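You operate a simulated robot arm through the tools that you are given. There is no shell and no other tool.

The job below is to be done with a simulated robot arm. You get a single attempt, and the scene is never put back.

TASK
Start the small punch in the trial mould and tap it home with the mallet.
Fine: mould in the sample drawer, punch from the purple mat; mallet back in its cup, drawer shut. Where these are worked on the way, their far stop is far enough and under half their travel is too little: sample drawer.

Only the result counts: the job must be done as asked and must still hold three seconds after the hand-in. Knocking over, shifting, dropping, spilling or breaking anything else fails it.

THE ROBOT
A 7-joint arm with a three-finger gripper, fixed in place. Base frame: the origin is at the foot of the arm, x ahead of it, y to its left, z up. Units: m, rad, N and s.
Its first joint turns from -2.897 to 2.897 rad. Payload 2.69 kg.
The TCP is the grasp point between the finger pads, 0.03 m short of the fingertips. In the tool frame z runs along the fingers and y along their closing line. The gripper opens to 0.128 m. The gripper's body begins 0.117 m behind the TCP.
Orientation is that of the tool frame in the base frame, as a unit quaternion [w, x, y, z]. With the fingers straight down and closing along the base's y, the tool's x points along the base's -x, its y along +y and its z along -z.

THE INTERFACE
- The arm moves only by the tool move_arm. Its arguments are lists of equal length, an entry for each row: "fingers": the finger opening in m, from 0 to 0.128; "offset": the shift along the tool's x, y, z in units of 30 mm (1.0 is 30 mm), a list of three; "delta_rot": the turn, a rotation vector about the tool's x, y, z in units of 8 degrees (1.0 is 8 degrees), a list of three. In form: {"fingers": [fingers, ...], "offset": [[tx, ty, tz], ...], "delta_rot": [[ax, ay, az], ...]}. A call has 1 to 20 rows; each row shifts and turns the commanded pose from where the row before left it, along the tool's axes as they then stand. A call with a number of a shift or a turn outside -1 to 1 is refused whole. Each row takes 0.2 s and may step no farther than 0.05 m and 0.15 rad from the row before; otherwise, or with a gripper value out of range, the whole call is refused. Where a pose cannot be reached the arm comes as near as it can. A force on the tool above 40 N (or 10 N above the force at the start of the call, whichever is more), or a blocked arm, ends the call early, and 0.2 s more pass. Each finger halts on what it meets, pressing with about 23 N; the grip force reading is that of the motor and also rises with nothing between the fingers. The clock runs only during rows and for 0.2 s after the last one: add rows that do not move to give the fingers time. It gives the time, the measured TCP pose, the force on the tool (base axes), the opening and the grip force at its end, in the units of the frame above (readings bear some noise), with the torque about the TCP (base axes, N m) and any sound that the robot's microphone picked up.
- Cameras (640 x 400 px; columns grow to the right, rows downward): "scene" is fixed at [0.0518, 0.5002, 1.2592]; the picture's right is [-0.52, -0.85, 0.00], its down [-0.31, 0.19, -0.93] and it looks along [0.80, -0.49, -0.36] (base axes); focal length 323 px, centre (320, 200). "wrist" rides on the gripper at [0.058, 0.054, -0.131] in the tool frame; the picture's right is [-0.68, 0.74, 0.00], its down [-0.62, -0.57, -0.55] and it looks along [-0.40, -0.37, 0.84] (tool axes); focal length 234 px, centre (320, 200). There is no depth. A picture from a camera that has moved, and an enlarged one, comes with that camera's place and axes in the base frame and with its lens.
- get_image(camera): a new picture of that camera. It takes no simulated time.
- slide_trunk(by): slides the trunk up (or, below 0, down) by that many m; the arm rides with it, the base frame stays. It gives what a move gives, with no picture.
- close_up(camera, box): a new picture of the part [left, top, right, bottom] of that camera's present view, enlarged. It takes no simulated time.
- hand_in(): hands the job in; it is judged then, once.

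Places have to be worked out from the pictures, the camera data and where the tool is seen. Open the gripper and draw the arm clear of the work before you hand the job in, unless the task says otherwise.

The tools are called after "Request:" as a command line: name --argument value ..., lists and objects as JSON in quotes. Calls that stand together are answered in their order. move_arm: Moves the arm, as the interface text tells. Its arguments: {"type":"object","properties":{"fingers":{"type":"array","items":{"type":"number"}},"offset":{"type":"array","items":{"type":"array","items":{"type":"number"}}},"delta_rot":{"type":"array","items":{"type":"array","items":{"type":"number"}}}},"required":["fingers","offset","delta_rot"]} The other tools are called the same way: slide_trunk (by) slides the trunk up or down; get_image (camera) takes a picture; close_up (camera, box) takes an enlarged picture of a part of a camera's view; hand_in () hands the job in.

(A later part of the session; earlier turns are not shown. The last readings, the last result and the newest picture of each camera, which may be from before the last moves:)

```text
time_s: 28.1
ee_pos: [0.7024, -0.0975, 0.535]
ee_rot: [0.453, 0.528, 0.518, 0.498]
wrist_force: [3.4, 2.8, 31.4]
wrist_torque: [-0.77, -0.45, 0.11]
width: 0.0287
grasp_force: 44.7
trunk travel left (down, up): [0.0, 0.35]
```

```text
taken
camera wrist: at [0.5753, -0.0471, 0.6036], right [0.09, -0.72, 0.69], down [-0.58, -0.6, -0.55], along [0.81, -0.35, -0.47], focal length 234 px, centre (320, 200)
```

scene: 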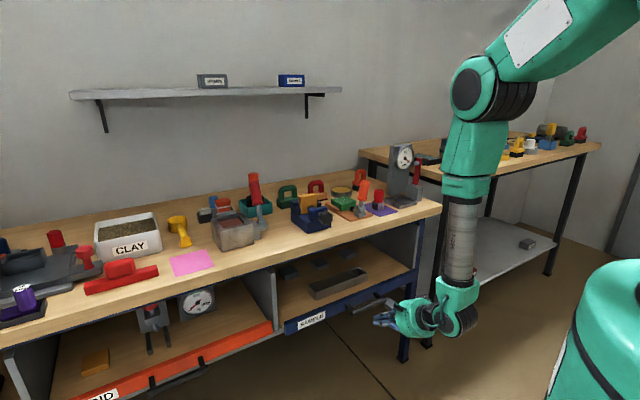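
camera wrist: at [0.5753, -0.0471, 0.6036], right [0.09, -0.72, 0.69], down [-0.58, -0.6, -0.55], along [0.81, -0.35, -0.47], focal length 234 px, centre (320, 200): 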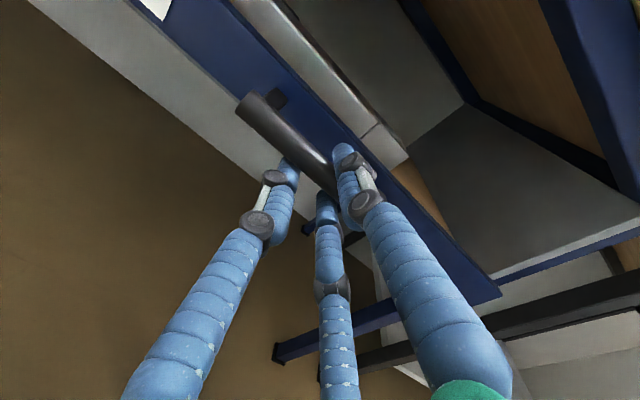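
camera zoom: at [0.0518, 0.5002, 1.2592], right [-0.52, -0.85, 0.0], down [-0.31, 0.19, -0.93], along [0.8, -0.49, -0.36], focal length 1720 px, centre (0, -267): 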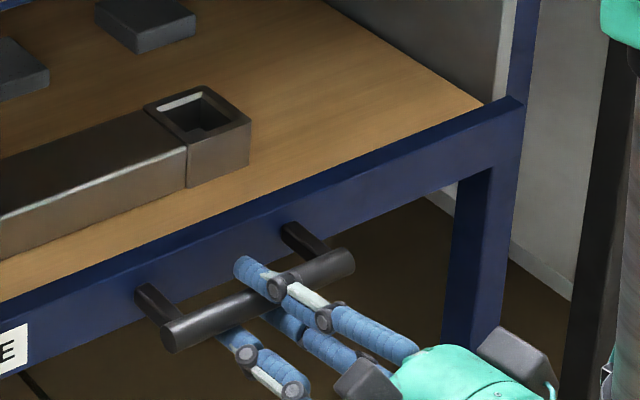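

The bar is solidly gripped (28.7 mm), with a 31 N upward load because the tool is a few mm low. I'll raise slightly to relieve it, then pull gently.

Request:
move_arm --fingers '[0.0, 0.0, 0.0, 0.0]' --offset '[[0, 0.06, 0], [0, 0.06, 0], [0, 0.04, 0], [0, 0, 0]]' --delta_rot '[[0, 0, 0], [0, 0, 0], [0, 0, 0], [0, 0, 0]]'

```text
time_s: 29.1
ee_pos: [0.6986, -0.0987, 0.534]
ee_rot: [0.45, 0.53, 0.518, 0.498]
wrist_force: [3.0, 6.2, -2.2]
wrist_torque: [-1.35, 0.08, 0.27]
width: 0.0286
grasp_force: 45.6
trunk travel left (down, up): [0.0, 0.35]
```

The load is gone. Pulling straight along -x with ramped steps.

Request:
move_arm --fingers '[0.0, 0.0, 0.0, 0.0, 0.0, 0.0, 0.0, 0.0, 0.0, 0.0, 0.0]' --offset '[[0.002, -0.007, -0.066], [0.003, -0.01, -0.1], [0.004, -0.013, -0.133], [0.005, -0.017, -0.166], [0.006, -0.02, -0.2], [0.006, -0.02, -0.2], [0.006, -0.02, -0.2], [0.006, -0.02, -0.2], [0.006, -0.02, -0.2], [0.003, -0.01, -0.1], [0, 0, 0]]' --delta_rot '[[0, 0, 0], [0, 0, 0], [0, 0, 0], [0, 0, 0], [0, 0, 0], [0, 0, 0], [0, 0, 0], [0, 0, 0], [0, 0, 0], [0, 0, 0], [0, 0, 0]]'

Request:
get_image --camera "scene"

```text
time_s: 31.1
ee_pos: [0.6547, -0.0974, 0.5349]
ee_rot: [0.45, 0.531, 0.519, 0.497]
wrist_force: [2.4, -4.6, -11.8]
wrist_torque: [-1.41, 0.14, 0.22]
width: 0.0288
grasp_force: 44.6
trunk travel left (down, up): [0.0, 0.35]
stopped in row 10: the force on the tool passed its limit at 41 N (the readings are from after the stop); the commanded pose is now the measured one
```

```text
taken
```

scene: 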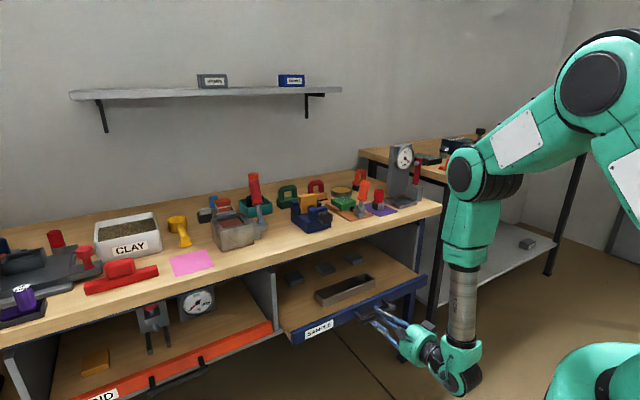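

The drawer came out another 44 mm before a 41 N spike. The grip still holds, so I'll continue pulling at a slower, steady rate.

Request:
move_arm --fingers '[0.0, 0.0, 0.0, 0.0, 0.0, 0.0, 0.0, 0.0, 0.0, 0.0, 0.0, 0.0, 0.0, 0.0]' --offset '[[0.001, -0.003, -0.033], [0.002, -0.007, -0.066], [0.003, -0.01, -0.1], [0.004, -0.013, -0.133], [0.004, -0.013, -0.133], [0.004, -0.013, -0.133], [0.004, -0.013, -0.133], [0.004, -0.013, -0.133], [0.004, -0.013, -0.133], [0.004, -0.013, -0.133], [0.003, -0.01, -0.1], [0.002, -0.007, -0.066], [0.001, -0.003, -0.033], [0, 0, 0]]' --delta_rot '[[0, 0, 0], [0, 0, 0], [0, 0, 0], [0, 0, 0], [0, 0, 0], [0, 0, 0], [0, 0, 0], [0, 0, 0], [0, 0, 0], [0, 0, 0], [0, 0, 0], [0, 0, 0], [0, 0, 0], [0, 0, 0]]'

```text
time_s: 34.1
ee_pos: [0.6168, -0.0972, 0.5348]
ee_rot: [0.449, 0.53, 0.519, 0.497]
wrist_force: [5.6, 1.3, -27.0]
wrist_torque: [-1.64, 0.41, 0.1]
width: 0.0286
grasp_force: 45.0
trunk travel left (down, up): [0.0, 0.35]
```

It slid another 38 mm smoothly. A vertical load has built up, so I'll lower the command slightly and keep pulling.

Request:
move_arm --fingers '[0.0, 0.0, 0.0, 0.0, 0.0, 0.0, 0.0, 0.0, 0.0, 0.0, 0.0, 0.0, 0.0, 0.0, 0.0, 0.0]' --offset '[[0, -0.06, 0], [0, -0.06, -0.03], [0.002, -0.007, -0.066], [0.003, -0.012, -0.1], [0.004, -0.016, -0.133], [0.004, -0.016, -0.133], [0.004, -0.016, -0.133], [0.004, -0.016, -0.133], [0.004, -0.016, -0.133], [0.004, -0.016, -0.133], [0.004, -0.016, -0.133], [0.004, -0.016, -0.133], [0.003, -0.01, -0.1], [0.002, -0.007, -0.066], [0.001, -0.003, -0.033], [0, 0, 0]]' --delta_rot '[[0, 0, 0], [0, 0, 0], [0, 0, 0], [0, 0, 0], [0, 0, 0], [0, 0, 0], [0, 0, 0], [0, 0, 0], [0, 0, 0], [0, 0, 0], [0, 0, 0], [0, 0, 0], [0, 0, 0], [0, 0, 0], [0, 0, 0], [0, 0, 0]]'

Request:
get_image --camera "scene"

```text
time_s: 35.5
ee_pos: [0.6042, -0.0974, 0.5356]
ee_rot: [0.451, 0.527, 0.519, 0.499]
wrist_force: [-7.0, 5.2, 16.3]
wrist_torque: [-1.01, -0.28, -0.06]
width: 0.0288
grasp_force: 44.2
trunk travel left (down, up): [0.0, 0.35]
stopped in row 6: the force on the tool passed its limit at 41 N (the readings are from after the stop); the commanded pose is now the measured one
```

```text
taken
```

scene: 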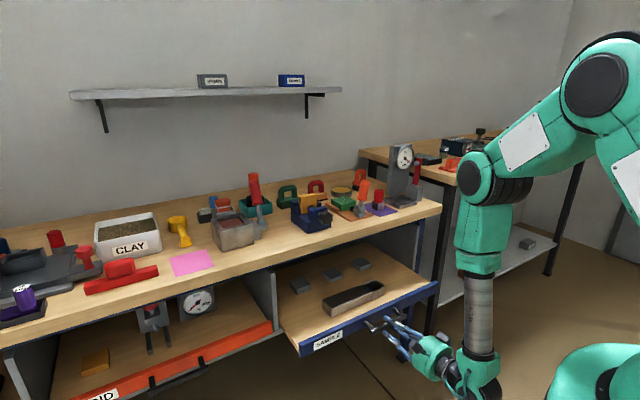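

About 0.125 m open now. The downward correction slightly overdid it, so I'll undo a bit and continue.

Request:
move_arm --fingers '[0.0, 0.0, 0.0, 0.0, 0.0, 0.0, 0.0, 0.0, 0.0, 0.0, 0.0, 0.0, 0.0, 0.0, 0.0, 0.0]' --offset '[[0, 0.05, 0], [0, 0, -0.03], [0.002, -0.007, -0.066], [0.003, -0.012, -0.1], [0.004, -0.014, -0.133], [0.004, -0.014, -0.133], [0.004, -0.014, -0.133], [0.004, -0.014, -0.133], [0.004, -0.014, -0.133], [0.004, -0.014, -0.133], [0.004, -0.014, -0.133], [0.004, -0.014, -0.133], [0.003, -0.01, -0.1], [0.002, -0.007, -0.066], [0.001, -0.003, -0.033], [0, 0, 0]]' --delta_rot '[[0, 0, 0], [0, 0, 0], [0, 0, 0], [0, 0, 0], [0, 0, 0], [0, 0, 0], [0, 0, 0], [0, 0, 0], [0, 0, 0], [0, 0, 0], [0, 0, 0], [0, 0, 0], [0, 0, 0], [0, 0, 0], [0, 0, 0], [0, 0, 0]]'

```text
time_s: 38.9
ee_pos: [0.5602, -0.0972, 0.5359]
ee_rot: [0.451, 0.529, 0.518, 0.499]
wrist_force: [5.2, 7.4, -7.0]
wrist_torque: [-1.36, 0.13, 0.24]
width: 0.0286
grasp_force: 45.2
trunk travel left (down, up): [0.0, 0.35]
```

The pull is smooth, with about 0.17 m open now. Continuing.

Request:
move_arm --fingers '[0.0, 0.0, 0.0, 0.0, 0.0, 0.0, 0.0, 0.0, 0.0, 0.0, 0.0, 0.0, 0.0, 0.0, 0.0, 0.0]' --offset '[[0.001, -0.01, -0.033], [0.002, -0.01, -0.066], [0.003, -0.013, -0.1], [0.004, -0.016, -0.133], [0.004, -0.016, -0.133], [0.004, -0.016, -0.133], [0.004, -0.016, -0.133], [0.004, -0.016, -0.133], [0.004, -0.016, -0.133], [0.004, -0.016, -0.133], [0.004, -0.016, -0.133], [0.004, -0.016, -0.133], [0.003, -0.012, -0.1], [0.002, -0.008, -0.066], [0.001, -0.003, -0.033], [0, 0, 0]]' --delta_rot '[[0, 0, 0], [0, 0, 0], [0, 0, 0], [0, 0, 0], [0, 0, 0], [0, 0, 0], [0, 0, 0], [0, 0, 0], [0, 0, 0], [0, 0, 0], [0, 0, 0], [0, 0, 0], [0, 0, 0], [0, 0, 0], [0, 0, 0], [0, 0, 0]]'

Request:
get_image --camera "scene"

```text
time_s: 42.3
ee_pos: [0.5134, -0.0977, 0.5354]
ee_rot: [0.452, 0.527, 0.518, 0.5]
wrist_force: [4.6, 18.5, 31.0]
wrist_torque: [-0.92, -0.48, 0.36]
width: 0.0288
grasp_force: 44.9
trunk travel left (down, up): [0.0, 0.35]
```

```text
taken
```

scene: 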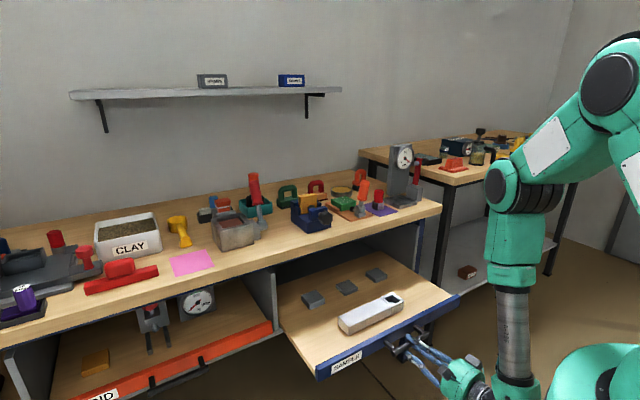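

About 0.22 m is open and the mould is clear of the bench edge. I'll relieve the load and keep pulling until the far stop.

Request:
move_arm --fingers '[0.0, 0.0, 0.0, 0.0, 0.0, 0.0, 0.0, 0.0, 0.0, 0.0, 0.0, 0.0, 0.0, 0.0, 0.0, 0.0]' --offset '[[-0.03, 0.06, 0], [-0.03, 0.02, -0.033], [0.002, -0.007, -0.066], [0.003, -0.01, -0.1], [0.004, -0.014, -0.133], [0.004, -0.014, -0.133], [0.004, -0.014, -0.133], [0.004, -0.014, -0.133], [0.004, -0.014, -0.133], [0.004, -0.014, -0.133], [0.004, -0.014, -0.133], [0.004, -0.014, -0.133], [0.003, -0.01, -0.1], [0.002, -0.008, -0.066], [0.001, -0.003, -0.033], [0, 0, 0]]' --delta_rot '[[0, 0, 0], [0, 0, 0], [0, 0, 0], [0, 0, 0], [0, 0, 0], [0, 0, 0], [0, 0, 0], [0, 0, 0], [0, 0, 0], [0, 0, 0], [0, 0, 0], [0, 0, 0], [0, 0, 0], [0, 0, 0], [0, 0, 0], [0, 0, 0]]'

```text
time_s: 43.5
ee_pos: [0.5023, -0.098, 0.5352]
ee_rot: [0.448, 0.528, 0.521, 0.499]
wrist_force: [1.4, 5.1, 1.2]
wrist_torque: [-1.12, -0.02, 0.02]
width: 0.0288
grasp_force: 45.3
trunk travel left (down, up): [0.0, 0.35]
stopped in row 6: the force on the tool passed its limit at 48 N (the readings are from after the stop); the commanded pose is now the measured one
```

Stopped at 48 N after 11 mm more. I'll try once more gently to see whether this is the far stop.

Request:
move_arm --fingers '[0.0, 0.0, 0.0, 0.0, 0.0, 0.0, 0.0, 0.0]' --offset '[[0.001, -0.003, -0.033], [0.002, -0.007, -0.066], [0.003, -0.01, -0.1], [0.004, -0.014, -0.133], [0.004, -0.014, -0.133], [0.004, -0.014, -0.133], [0.003, -0.01, -0.1], [0, 0, 0]]' --delta_rot '[[0, 0, 0], [0, 0, 0], [0, 0, 0], [0, 0, 0], [0, 0, 0], [0, 0, 0], [0, 0, 0], [0, 0, 0]]'

```text
time_s: 45.3
ee_pos: [0.4799, -0.098, 0.5355]
ee_rot: [0.447, 0.529, 0.52, 0.499]
wrist_force: [2.3, 13.7, -16.3]
wrist_torque: [-1.48, 0.22, 0.36]
width: 0.0286
grasp_force: 45.4
trunk travel left (down, up): [0.0, 0.35]
```

It was not the stop; the drawer moved on. Continuing with small corrections.

Request:
move_arm --fingers '[0.0, 0.0, 0.0, 0.0, 0.0, 0.0, 0.0, 0.0, 0.0, 0.0, 0.0, 0.0]' --offset '[[0.04, -0.04, -0.033], [0.002, -0.01, -0.066], [0.003, -0.012, -0.1], [0.004, -0.014, -0.133], [0.004, -0.014, -0.133], [0.004, -0.014, -0.133], [0.004, -0.014, -0.133], [0.004, -0.014, -0.133], [0.004, -0.014, -0.133], [0.004, -0.014, -0.133], [0.003, -0.01, -0.1], [0, 0, 0]]' --delta_rot '[[0, 0, 0], [0, 0, 0], [0, 0, 0], [0, 0, 0], [0, 0, 0], [0, 0, 0], [0, 0, 0], [0, 0, 0], [0, 0, 0], [0, 0, 0], [0, 0, 0], [0, 0, 0]]'

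Request:
get_image --camera "scene"

```text
time_s: 47.9
ee_pos: [0.4446, -0.0985, 0.5353]
ee_rot: [0.45, 0.527, 0.519, 0.5]
wrist_force: [6.1, -14.4, 29.3]
wrist_torque: [-0.86, -0.42, -0.07]
width: 0.029
grasp_force: 44.4
trunk travel left (down, up): [0.0, 0.35]
```

```text
taken
```

scene: 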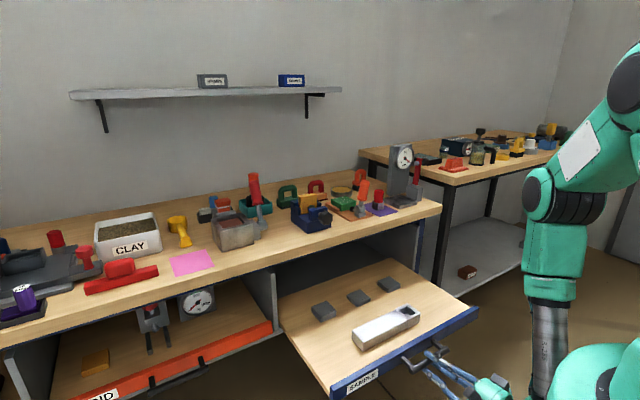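

About 0.285 m is open, well over half of any plausible travel, and the mould is fully accessible. I'll release the bar, back off and rise.

Request:
move_arm --fingers '[0.0, 0.0, 0.03, 0.06, 0.07, 0.07, 0.07, 0.07, 0.07]' --offset '[[-0.04, 0.06, 0], [0, 0.02, 0], [0, 0, 0], [0, 0, 0], [0, 0, 0], [0, 0, -0.4], [0, 0, -0.5], [0, 0, -0.5], [0, 0, -0.3]]' --delta_rot '[[0, 0, 0], [0, 0, 0], [0, 0, 0], [0, 0, 0], [0, 0, 0], [0, 0, 0], [0, 0, 0], [0, 0, 0], [0, 0, 0]]'

Request:
get_image --camera "wrist"

Request:
close_up --camera "scene" --box '[280, 250, 520, 400]'

```text
time_s: 50.1
ee_pos: [0.4142, -0.1294, 0.5468]
ee_rot: [0.47, 0.508, 0.524, 0.496]
wrist_force: [-0.4, 0.3, -0.2]
wrist_torque: [0.0, 0.01, 0.03]
width: 0.07
grasp_force: 0.0
trunk travel left (down, up): [0.0, 0.35]
stopped in row 9: the arm was blocked; the commanded pose is now the measured one
```

```text
taken
camera wrist: at [0.2843, -0.0774, 0.6094], right [0.08, -0.68, 0.73], down [-0.56, -0.63, -0.53], along [0.83, -0.37, -0.43], focal length 234 px, centre (320, 200)
```

wrist: 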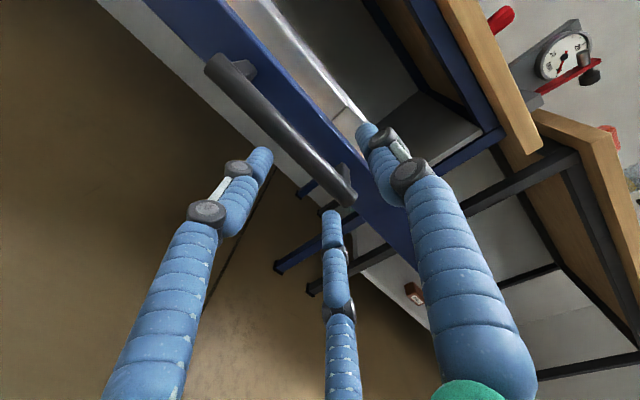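

```text
2.67 times, centred on (400, 325) of scene
camera zoom: at [0.0518, 0.5002, 1.2592], right [-0.52, -0.85, 0.0], down [-0.31, 0.19, -0.93], along [0.8, -0.49, -0.36], focal length 860 px, centre (107, -133)
```

zoom: 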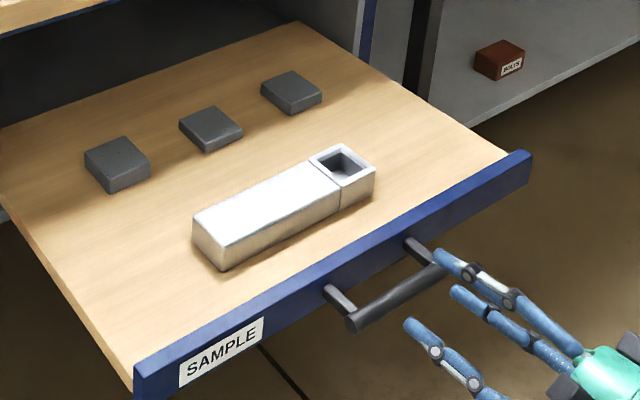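

The gripper is clear of the bar by about a centimetre, but the arm is folded close to the base and blocked. I'll narrow the fingers and raise everything with the trunk.

Request:
move_arm --fingers '[0.03, 0.03]' --offset '[[0, 0, 0], [0, 0, 0]]' --delta_rot '[[0, 0, 0], [0, 0, 0]]'

Request:
slide_trunk --by 0.2

Request:
get_image --camera "scene"

```text
time_s: 50.7
ee_pos: [0.4142, -0.1298, 0.5473]
ee_rot: [0.471, 0.509, 0.524, 0.495]
wrist_force: [0.6, 0.0, -0.4]
wrist_torque: [-0.03, -0.03, 0.02]
width: 0.0302
grasp_force: 0.1
trunk travel left (down, up): [0.0, 0.35]
```

```text
time_s: 52.9
ee_pos: [0.4135, -0.1301, 0.7477]
ee_rot: [0.47, 0.508, 0.524, 0.496]
wrist_force: [0.5, 0.8, -0.2]
wrist_torque: [-0.01, 0.01, -0.03]
width: 0.0298
grasp_force: 0.0
trunk travel left (down, up): [-0.2, 0.15]
```

```text
taken
```

scene: 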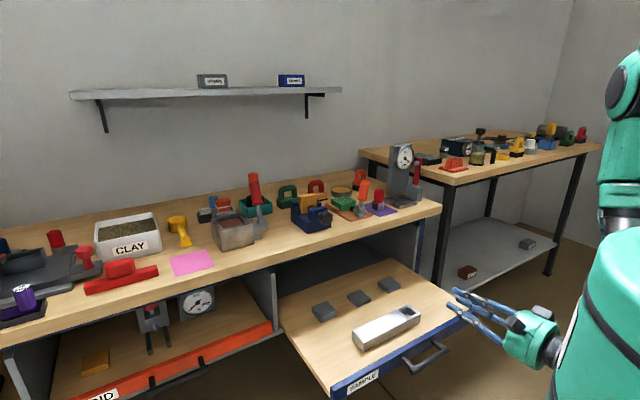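

The gripper is clear above the drawer. I'll now turn the tool back to pointing down, rising slightly first.

Request:
move_arm --fingers '[0.03, 0.03, 0.03, 0.03, 0.03, 0.03, 0.03, 0.03, 0.03, 0.03, 0.03, 0.03, 0.03, 0.03]' --offset '[[0, 1, 0], [0, 1, 0], [0, 1, 0], [0, 0, 0], [0, 0, 0], [0, 0, 0], [0, 0, 0], [0, 0, 0], [0, 0, 0], [0, 0, 0], [0, 0, 0], [0, 0, 0], [0, 0, 0], [0, 0, 0]]' --delta_rot '[[0, 0, 0], [0, 0, 0], [0, 0, 0], [1, 0, 0], [1, 0, 0], [1, 0, 0], [1, 0, 0], [1, 0, 0], [1, 0, 0], [1, 0, 0], [1, 0, 0], [1, 0, 0], [1, 0, 0], [0.6, 0, 0]]'

```text
time_s: 55.9
ee_pos: [0.4216, -0.1313, 0.8356]
ee_rot: [0.003, 0.693, 0.721, 0.011]
wrist_force: [1.9, -1.6, 0.8]
wrist_torque: [0.04, 0.2, -0.04]
width: 0.0302
grasp_force: 0.0
trunk travel left (down, up): [-0.2, 0.15]
```

The tool points down again. I'll shift to y≈0.02 and yaw back to the starting orientation to look down at the mould.

Request:
move_arm --fingers '[0.03, 0.03, 0.03, 0.03, 0.03, 0.03, 0.03, 0.03, 0.03, 0.03, 0.03, 0.03, 0.03, 0.03, 0.03, 0.03]' --offset '[[1, 0.1, 0], [1, 0.1, 0], [1, 0.1, 0], [1, 0.1, 0], [1, 0.1, 0], [0, 0, 0], [0, 0, 0], [0, 0, 0], [0, 0, 0], [0, 0, 0], [0, 0, 0], [0, 0, 0], [0, 0, 0], [0, 0, 0], [0, 0, 0], [0, 0, 0]]' --delta_rot '[[0, 0, 0], [0, 0, 0], [0, 0, 0], [0, 0, 0], [0, 0, 0], [0, 0, -1], [0, 0, -1], [0, 0, -1], [0, 0, -1], [0, 0, -1], [0, 0, -1], [0, 0, -1], [0, 0, -1], [0, 0, -1], [0, 0, -1], [0, 0, -0.96]]'

Request:
get_image --camera "wrist"

```text
time_s: 59.3
ee_pos: [0.4278, 0.02, 0.8392]
ee_rot: [0.011, -0.001, 1.0, 0.005]
wrist_force: [0.6, -0.2, -0.2]
wrist_torque: [-0.01, 0.02, -0.01]
width: 0.03
grasp_force: 0.1
trunk travel left (down, up): [-0.2, 0.15]
```

```text
taken
camera wrist: at [0.3662, 0.0726, 0.9685], right [0.67, 0.74, 0.02], down [0.6, -0.57, 0.56], along [0.42, -0.36, -0.83], focal length 234 px, centre (320, 200)
```

wrist: 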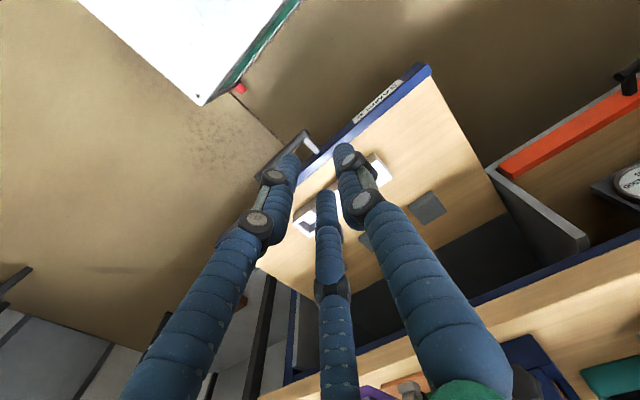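

The fingers hide the mould, so I'll shift the tool forward and open the fingers wide; I'll also trim the slight 1° tilt.

Request:
move_arm --fingers '[0.128, 0.128, 0.128, 0.128, 0.128, 0.128, 0.128, 0.128]' --offset '[[0, 0, 0], [-1, -0.6, 0], [-1, -0.6, 0], [-1, -0.6, 0], [-1, -0.6, 0], [-1, -0.6, 0], [-1, -0.6, 0], [0, 0, 0]]' --delta_rot '[[0.07, 0.158, 0], [0, 0, 0], [0, 0, 0], [0, 0, 0], [0, 0, 0], [0, 0, 0], [0, 0, 0], [0, 0, 0]]'

Request:
get_image --camera "wrist"

```text
time_s: 61.1
ee_pos: [0.609, -0.0878, 0.8392]
ee_rot: [0.001, -0.001, 1.0, 0.001]
wrist_force: [0.8, 0.0, 0.2]
wrist_torque: [0.03, -0.01, 0.0]
width: 0.128
grasp_force: 0.1
trunk travel left (down, up): [-0.2, 0.15]
```

```text
taken
camera wrist: at [0.5512, -0.0349, 0.9699], right [0.68, 0.74, 0.0], down [0.62, -0.57, 0.55], along [0.41, -0.37, -0.84], focal length 234 px, centre (320, 200)
```

wrist: 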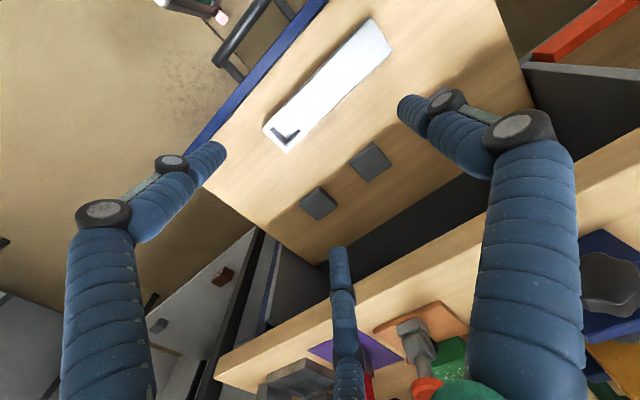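

Now the mould is fully visible. I'll zoom in on it.

Request:
close_up --camera "wrist" --box '[230, 0, 430, 160]'

Request:
close_up --camera "wrist" --box '[250, 110, 330, 160]'

Request:
close_up --camera "scene" --box '[340, 290, 440, 355]'

Request:
close_up --camera "wrist" --box '[250, 300, 480, 400]'

```text
2.50 times, centred on (330, 80) of wrist
camera zoom: at [0.5512, -0.0349, 0.9699], right [0.68, 0.74, 0.0], down [0.62, -0.57, 0.55], along [0.41, -0.37, -0.84], focal length 585 px, centre (295, 500)
```

zoom: 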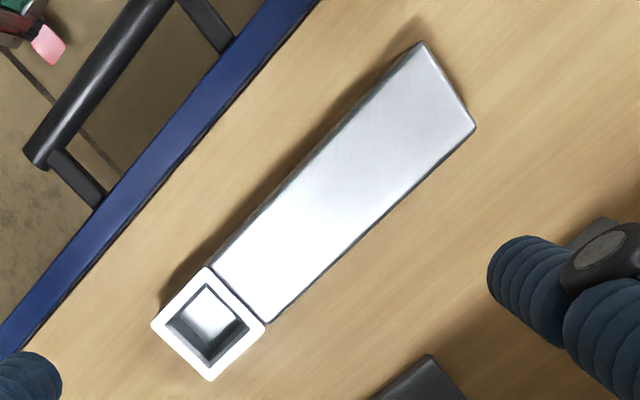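

```text
8.00 times, centred on (290, 135) of wrist
camera zoom: at [0.5512, -0.0349, 0.9699], right [0.68, 0.74, 0.0], down [0.62, -0.57, 0.55], along [0.41, -0.37, -0.84], focal length 1873 px, centre (560, 720)
```

zoom: 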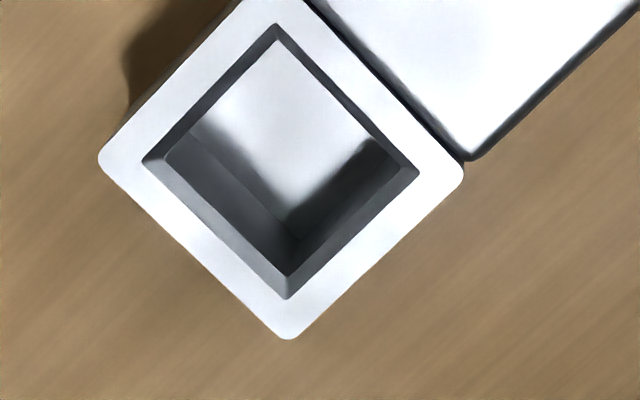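

```text
6.15 times, centred on (390, 322) of scene
camera zoom: at [0.0518, 0.5002, 1.2592], right [-0.52, -0.85, 0.0], down [-0.31, 0.19, -0.93], along [0.8, -0.49, -0.36], focal length 1985 px, centre (-111, -554)
```

zoom: 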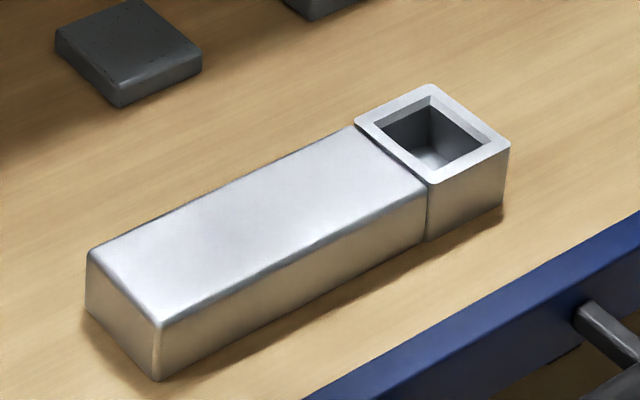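

```text
2.78 times, centred on (365, 350) of wrist
camera zoom: at [0.5512, -0.0349, 0.9699], right [0.68, 0.74, 0.0], down [0.62, -0.57, 0.55], along [0.41, -0.37, -0.84], focal length 652 px, centre (195, -217)
```

zoom: 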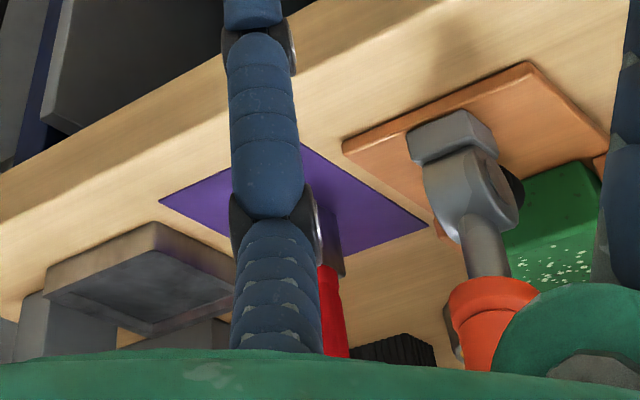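

The mould's square, chamfered hole sits at about (0.596, -0.150), its top near z≈0.595. Next I'll rise and go over the punch at a safe height to see how it stands.

Request:
move_arm --fingers '[0.08, 0.08, 0.08, 0.08, 0.08, 0.08, 0.08, 0.08, 0.08, 0.08, 0.08, 0.08, 0.08, 0.08, 0.08, 0.08, 0.08, 0.08, 0.08]' --offset '[[0, 0, -1], [0, 0, -1], [0, 0, -1], [0, 0, -1], [0, 0, -1], [0, 0, -1], [0, 0, -1], [0, 0, -1], [-0.89, -0.54, 0], [-0.89, -0.54, 0], [-0.89, -0.54, 0], [-0.89, -0.54, 0], [-0.89, -0.54, 0], [-0.89, -0.54, 0], [-0.89, -0.54, 0], [-0.89, -0.54, 0], [-0.89, -0.54, 0], [-0.89, -0.54, 0], [0, 0, 0]]' --delta_rot '[[0, 0, 0], [0, 0, 0], [0, 0, 0], [0, 0, 0], [0, 0, 0], [0, 0, 0], [0, 0, 0], [0, 0, 0], [0, 0, 0], [0, 0, 0], [0, 0, 0], [0, 0, 0], [0, 0, 0], [0, 0, 0], [0, 0, 0], [0, 0, 0], [0, 0, 0], [0, 0, 0], [0, 0, 0]]'

Request:
get_image --camera "wrist"

Request:
get_image --camera "scene"

```text
time_s: 65.1
ee_pos: [0.8763, -0.2514, 1.0788]
ee_rot: [0.0, 0.0, 1.0, 0.002]
wrist_force: [0.6, 0.0, -1.0]
wrist_torque: [0.04, 0.01, -0.03]
width: 0.0799
grasp_force: 0.0
trunk travel left (down, up): [-0.2, 0.15]
```

```text
taken
camera wrist: at [0.8174, -0.198, 1.2085], right [0.68, 0.74, 0.0], down [0.62, -0.57, 0.55], along [0.41, -0.37, -0.84], focal length 234 px, centre (320, 200)
```

wrist: 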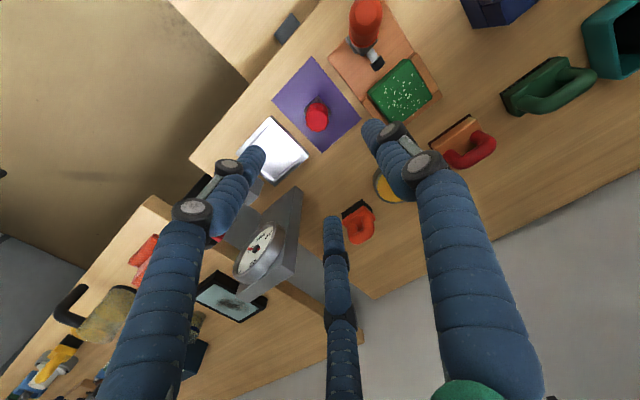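

```text
taken
```

scene: 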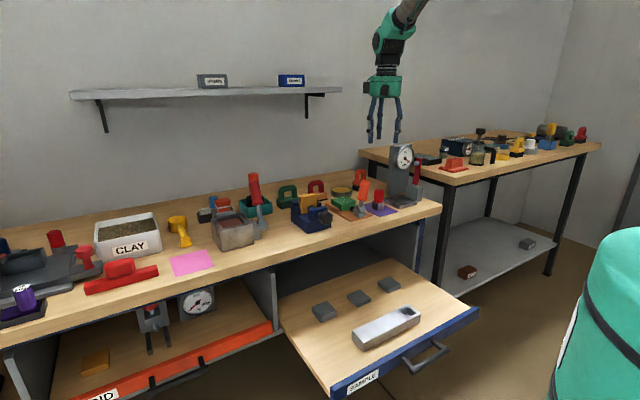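

Excellent view of the punch from above. I'll zoom in to read its position and yaw.

Request:
close_up --camera "wrist" --box '[260, 50, 380, 160]'

Request:
close_up --camera "wrist" --box '[290, 80, 350, 140]'

Request:
close_up --camera "scene" --box '[355, 180, 405, 215]'

```text
3.64 times, centred on (320, 105) of wrist
camera zoom: at [0.8174, -0.198, 1.2085], right [0.68, 0.74, 0.0], down [0.62, -0.57, 0.55], along [0.41, -0.37, -0.84], focal length 852 px, centre (320, 546)
```

zoom: 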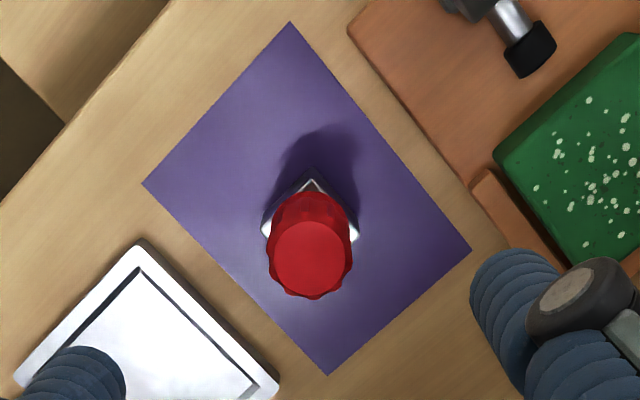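

```text
6.67 times, centred on (320, 110) of wrist
camera zoom: at [0.8174, -0.198, 1.2085], right [0.68, 0.74, 0.0], down [0.62, -0.57, 0.55], along [0.41, -0.37, -0.84], focal length 1561 px, centre (320, 800)
```

zoom: 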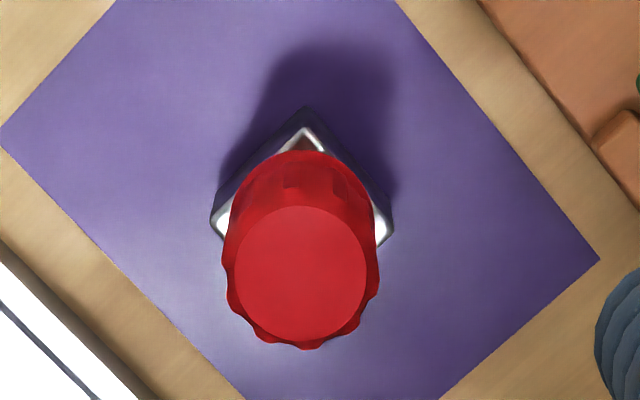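

```text
11.43 times, centred on (380, 198) of scene
camera zoom: at [0.0518, 0.5002, 1.2592], right [-0.52, -0.85, 0.0], down [-0.31, 0.19, -0.93], along [0.8, -0.49, -0.36], focal length 3687 px, centre (-366, 229)
```

zoom: 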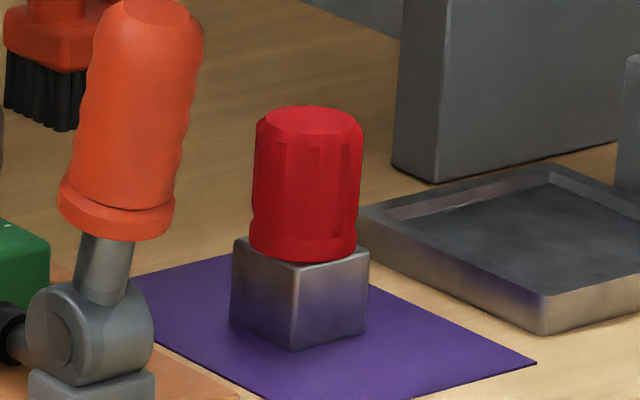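

The punch stands square to the base axes at about (0.879, -0.259), knob top near z≈0.873, body about 32 mm square. I'll centre over it and descend partway to check.

Request:
move_arm --fingers '[0.06, 0.06, 0.06, 0.06, 0.06, 0.06, 0.06]' --offset '[[-0.09, -0.25, 0], [0, 0, 0.9], [0, 0, 0.9], [0, 0, 0.9], [0, 0, 0.9], [0, 0, 0.9], [0, 0, 0]]' --delta_rot '[[0, 0, 0], [0, 0, 0], [0, 0, 0], [0, 0, 0], [0, 0, 0], [0, 0, 0], [0, 0, 0]]'

Request:
get_image --camera "wrist"

Request:
close_up --camera "wrist" --box '[250, 80, 390, 200]'

Request:
close_up --camera "scene" --box '[340, 150, 420, 215]'

```text
time_s: 66.7
ee_pos: [0.879, -0.2565, 0.9416]
ee_rot: [0.002, -0.001, 1.0, 0.001]
wrist_force: [-0.3, 1.3, -0.1]
wrist_torque: [-0.02, 0.01, 0.02]
width: 0.0602
grasp_force: 0.1
trunk travel left (down, up): [-0.2, 0.15]
```

```text
taken
camera wrist: at [0.82, -0.2032, 1.0732], right [0.68, 0.74, 0.0], down [0.62, -0.57, 0.55], along [0.41, -0.37, -0.84], focal length 234 px, centre (320, 200)
```

wrist: 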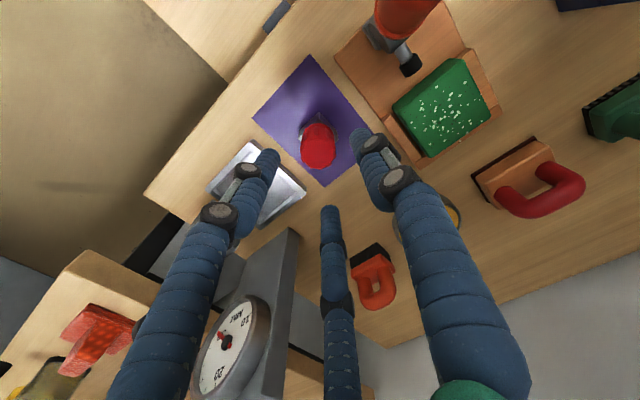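

```text
3.33 times, centred on (320, 140) of wrist
camera zoom: at [0.82, -0.2032, 1.0732], right [0.68, 0.74, 0.0], down [0.62, -0.57, 0.55], along [0.41, -0.37, -0.84], focal length 781 px, centre (320, 400)
```

zoom: 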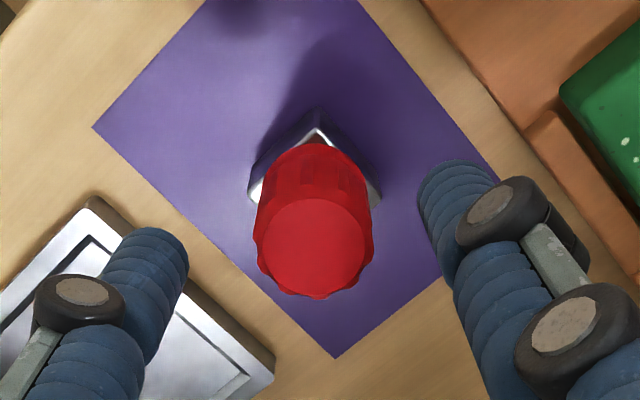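

```text
6.15 times, centred on (380, 182) of scene
camera zoom: at [0.0518, 0.5002, 1.2592], right [-0.52, -0.85, 0.0], down [-0.31, 0.19, -0.93], along [0.8, -0.49, -0.36], focal length 1985 px, centre (-49, 308)
```

zoom: 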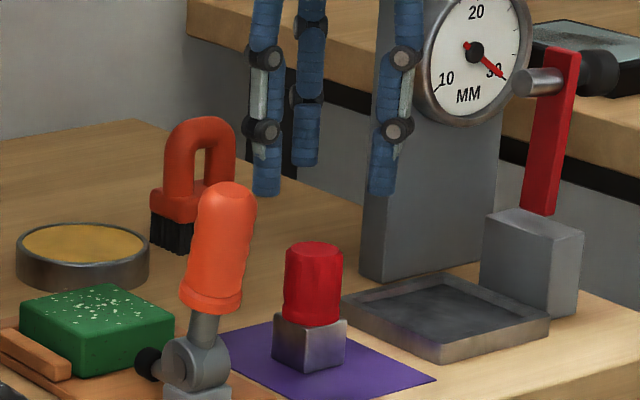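

Two-view check puts the knob top at (0.8775, -0.2585, 0.876), within 2 mm of the tool axis. I'll descend to TCP z≈0.861 and close.

Request:
move_arm --fingers '[0.06, 0.06, 0.06, 0.06, 0.06, 0.04, 0.03, 0.0, 0.0, 0.0]' --offset '[[0.04, -0.06, 0.6], [0, 0, 0.6], [0, 0, 0.6], [0, 0, 0.6], [0, 0, 0.28], [0, 0, 0], [0, 0, 0], [0, 0, 0], [0, 0, 0], [0, 0, 0]]' --delta_rot '[[0, 0, 0], [0, 0, 0], [0, 0, 0], [0, 0, 0], [0, 0, 0], [0, 0, 0], [0, 0, 0], [0, 0, 0], [0, 0, 0], [0, 0, 0]]'

Request:
get_image --camera "wrist"

Request:
close_up --camera "scene" --box '[340, 165, 420, 215]'

```text
time_s: 68.9
ee_pos: [0.8772, -0.2576, 0.8641]
ee_rot: [0.001, -0.001, 1.0, 0.001]
wrist_force: [-0.4, -0.7, 1.0]
wrist_torque: [-0.08, -0.02, 0.01]
width: 0.0326
grasp_force: 23.9
trunk travel left (down, up): [-0.2, 0.15]
```

```text
taken
camera wrist: at [0.818, -0.2043, 0.9945], right [0.68, 0.74, 0.0], down [0.62, -0.57, 0.55], along [0.41, -0.37, -0.84], focal length 234 px, centre (320, 200)
```

wrist: 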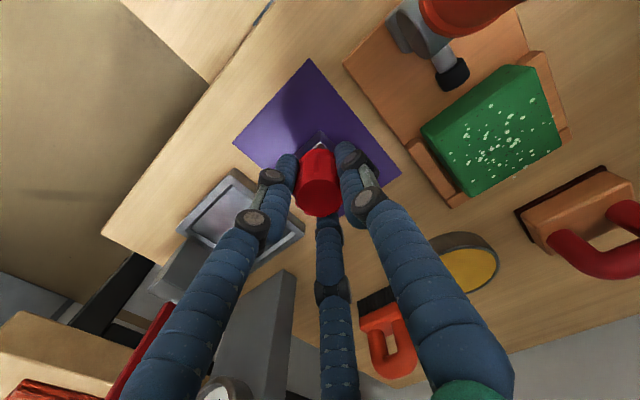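

```text
8.00 times, centred on (380, 190) of scene
camera zoom: at [0.0518, 0.5002, 1.2592], right [-0.52, -0.85, 0.0], down [-0.31, 0.19, -0.93], along [0.8, -0.49, -0.36], focal length 2581 px, centre (-160, 280)
```

zoom: 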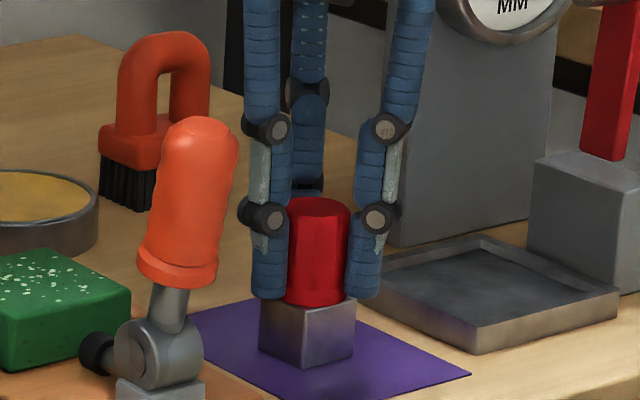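

The knob is gripped (32.6 mm). I'll lift it well clear and carry it over toward the mould.

Request:
move_arm --fingers '[0.0, 0.0, 0.0, 0.0, 0.0, 0.0, 0.0, 0.0, 0.0, 0.0, 0.0, 0.0, 0.0, 0.0, 0.0, 0.0, 0.0]' --offset '[[0, 0, -0.5], [0, 0, -1], [0, 0, -1], [0, 0, -1], [0, 0, -1], [0, 0, -1], [0.937, 0.36, 0], [0.937, 0.36, 0], [0.937, 0.36, 0], [0.937, 0.36, 0], [0.937, 0.36, 0], [0.937, 0.36, 0], [0.937, 0.36, 0], [0.937, 0.36, 0], [0.937, 0.36, 0], [0.937, 0.36, 0], [0, 0, 0]]' --delta_rot '[[0, 0, 0], [0, 0, 0], [0, 0, 0], [0, 0, 0], [0, 0, 0], [0, 0, 0], [0, 0, 0], [0, 0, 0], [0, 0, 0], [0, 0, 0], [0, 0, 0], [0, 0, 0], [0, 0, 0], [0, 0, 0], [0, 0, 0], [0, 0, 0], [0, 0, 0]]'

Request:
get_image --camera "wrist"

Request:
get_image --camera "scene"

```text
time_s: 72.5
ee_pos: [0.5947, -0.1496, 1.0273]
ee_rot: [0.001, 0.0, 1.0, 0.0]
wrist_force: [0.2, 0.9, -0.4]
wrist_torque: [-0.01, -0.04, 0.0]
width: 0.0323
grasp_force: 22.4
trunk travel left (down, up): [-0.2, 0.15]
```

```text
taken
camera wrist: at [0.5354, -0.0965, 1.1578], right [0.68, 0.74, 0.0], down [0.61, -0.57, 0.55], along [0.41, -0.37, -0.84], focal length 234 px, centre (320, 200)
```

wrist: 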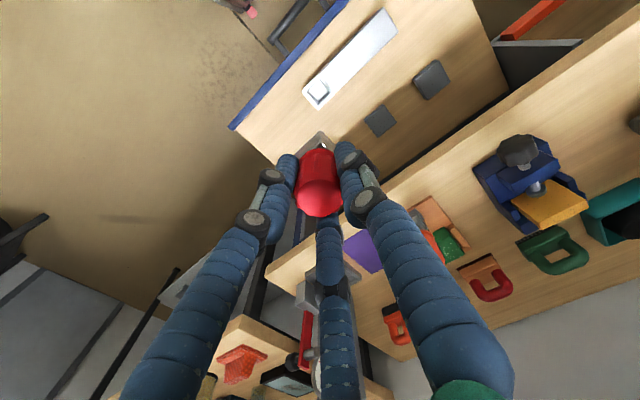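

```text
taken
```

scene: 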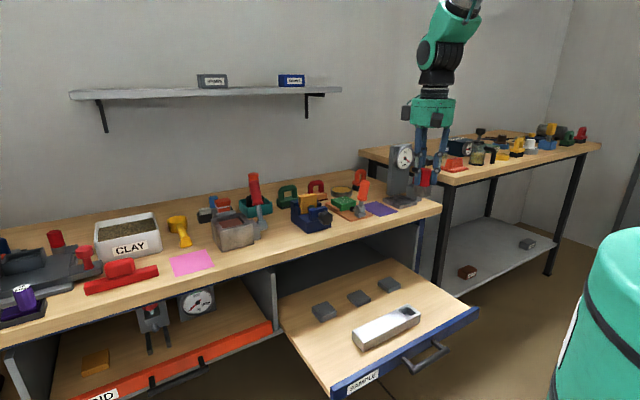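

The hole is visible past the held punch. I'll zoom in for a second sighting to triangulate it with the wrist camera alone.

Request:
close_up --camera "wrist" --box '[285, 65, 365, 125]'

Request:
close_up --camera "wrist" --box '[280, 120, 360, 220]'

```text
6.67 times, centred on (325, 95) of wrist
camera zoom: at [0.5354, -0.0965, 1.1578], right [0.68, 0.74, 0.0], down [0.61, -0.57, 0.55], along [0.41, -0.37, -0.84], focal length 1561 px, centre (287, 900)
```

zoom: 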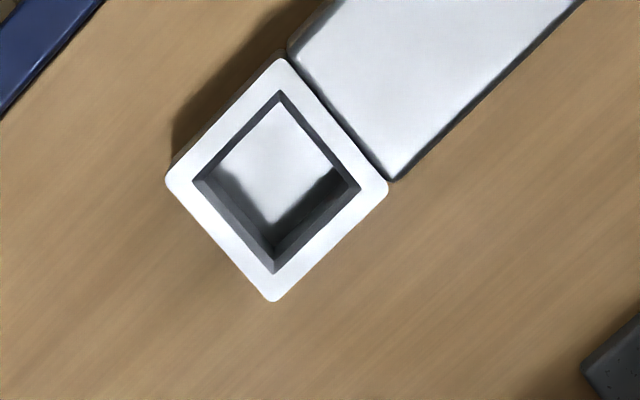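

```text
4.00 times, centred on (320, 170) of wrist
camera zoom: at [0.5354, -0.0965, 1.1578], right [0.68, 0.74, 0.0], down [0.61, -0.57, 0.55], along [0.41, -0.37, -0.84], focal length 937 px, centre (320, 320)
```

zoom: 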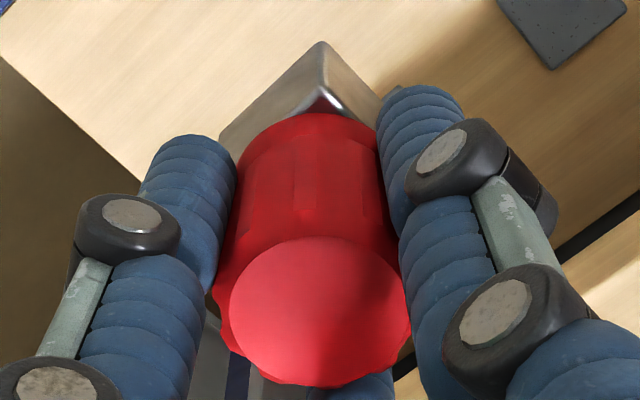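

Two wrist sightings give the hole at (0.5965, -0.1565), top z≈0.577. I'll centre over it and lower to leave roughly 80 mm between punch and mould, then look again.

Request:
move_arm --fingers '[0.0, 0.0, 0.0, 0.0, 0.0, 0.0, 0.0, 0.0, 0.0, 0.0, 0.0, 0.0, 0.0]' --offset '[[-0.06, -0.217, 0.5], [0, 0, 1], [0, 0, 1], [0, 0, 1], [0, 0, 1], [0, 0, 1], [0, 0, 1], [0, 0, 1], [0, 0, 1], [0, 0, 1], [0, 0, 0.7], [0, 0, 0], [0, 0, 0]]' --delta_rot '[[0, 0, 0], [0, 0, 0], [0, 0, 0], [0, 0, 0], [0, 0, 0], [0, 0, 0], [0, 0, 0], [0, 0, 0], [0, 0, 0], [0, 0, 0], [0, 0, 0], [0, 0, 0], [0, 0, 0]]'

Request:
close_up --camera "wrist" --box '[260, 80, 380, 200]'

Request:
close_up --camera "scene" --box '[360, 240, 460, 325]'

```text
time_s: 75.3
ee_pos: [0.597, -0.1576, 0.7213]
ee_rot: [0.001, 0.0, 1.0, 0.0]
wrist_force: [-0.3, 0.1, -0.2]
wrist_torque: [0.03, -0.02, -0.01]
width: 0.0324
grasp_force: 23.7
trunk travel left (down, up): [-0.2, 0.15]
```

```text
3.33 times, centred on (320, 140) of wrist
camera zoom: at [0.5382, -0.1045, 0.853], right [0.68, 0.74, 0.0], down [0.62, -0.57, 0.55], along [0.41, -0.37, -0.84], focal length 781 px, centre (320, 400)
```

zoom: 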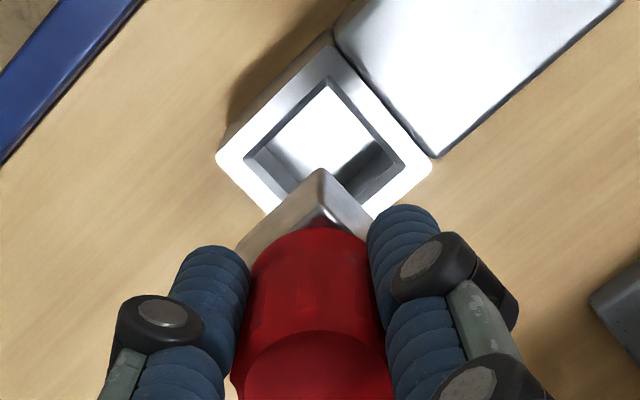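

```text
4.71 times, centred on (410, 282) of scene
camera zoom: at [0.0518, 0.5002, 1.2592], right [-0.52, -0.85, 0.0], down [-0.31, 0.19, -0.93], along [0.8, -0.49, -0.36], focal length 1518 px, centre (-104, -188)
```

zoom: 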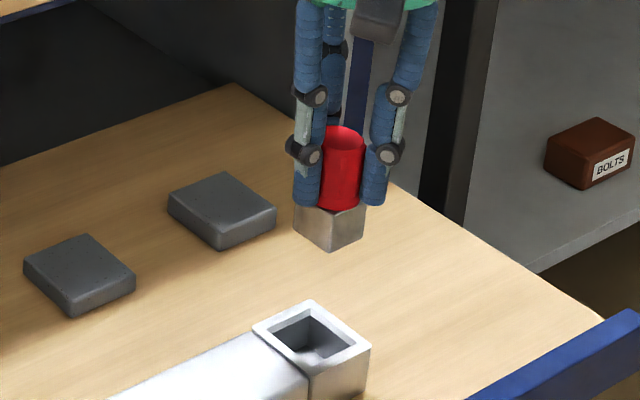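

The punch is nearly centred: the hole is at about (0.5965, -0.156), with the punch yawed about +1.7°. I'll trim y and yaw, then come down to just above the rim.

Request:
move_arm --fingers '[0.0, 0.0, 0.0, 0.0, 0.0]' --offset '[[0, 0.04, 0.3], [0, 0, 0.4], [0, 0, 0.4], [0, 0, 0.4], [0, 0, 0]]' --delta_rot '[[0, 0, 0.2], [0, 0, 0], [0, 0, 0], [0, 0, 0], [0, 0, 0]]'

Request:
close_up --camera "wrist" --box '[260, 80, 380, 200]'

Request:
close_up --camera "scene" --box '[360, 250, 460, 325]'

```text
time_s: 76.5
ee_pos: [0.5982, -0.1558, 0.6777]
ee_rot: [0.001, 0.014, 1.0, 0.002]
wrist_force: [-0.5, -0.3, -1.2]
wrist_torque: [0.03, 0.01, -0.02]
width: 0.032
grasp_force: 23.0
trunk travel left (down, up): [-0.2, 0.15]
```

```text
3.33 times, centred on (320, 140) of wrist
camera zoom: at [0.5413, -0.1009, 0.8083], right [0.7, 0.72, 0.0], down [0.6, -0.58, 0.55], along [0.4, -0.38, -0.84], focal length 781 px, centre (320, 400)
```

zoom: 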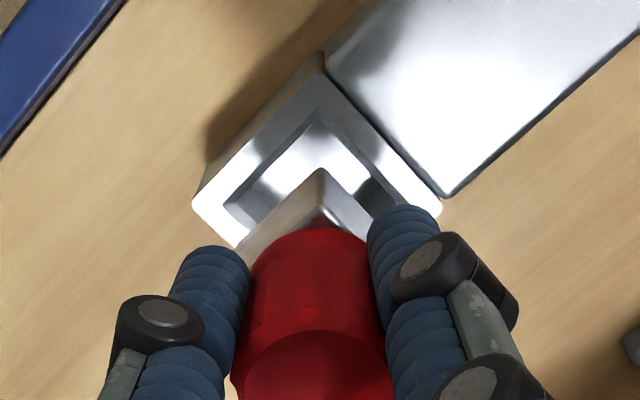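

```text
5.33 times, centred on (410, 288) of scene
camera zoom: at [0.0518, 0.5002, 1.2592], right [-0.52, -0.85, 0.0], down [-0.31, 0.19, -0.93], along [0.8, -0.49, -0.36], focal length 1720 px, centre (-160, -267)
```

zoom: 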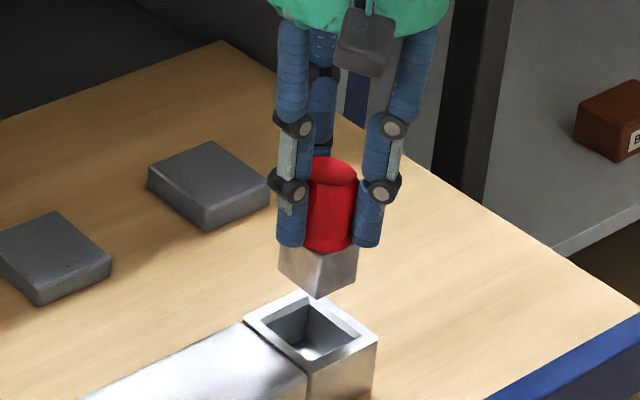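

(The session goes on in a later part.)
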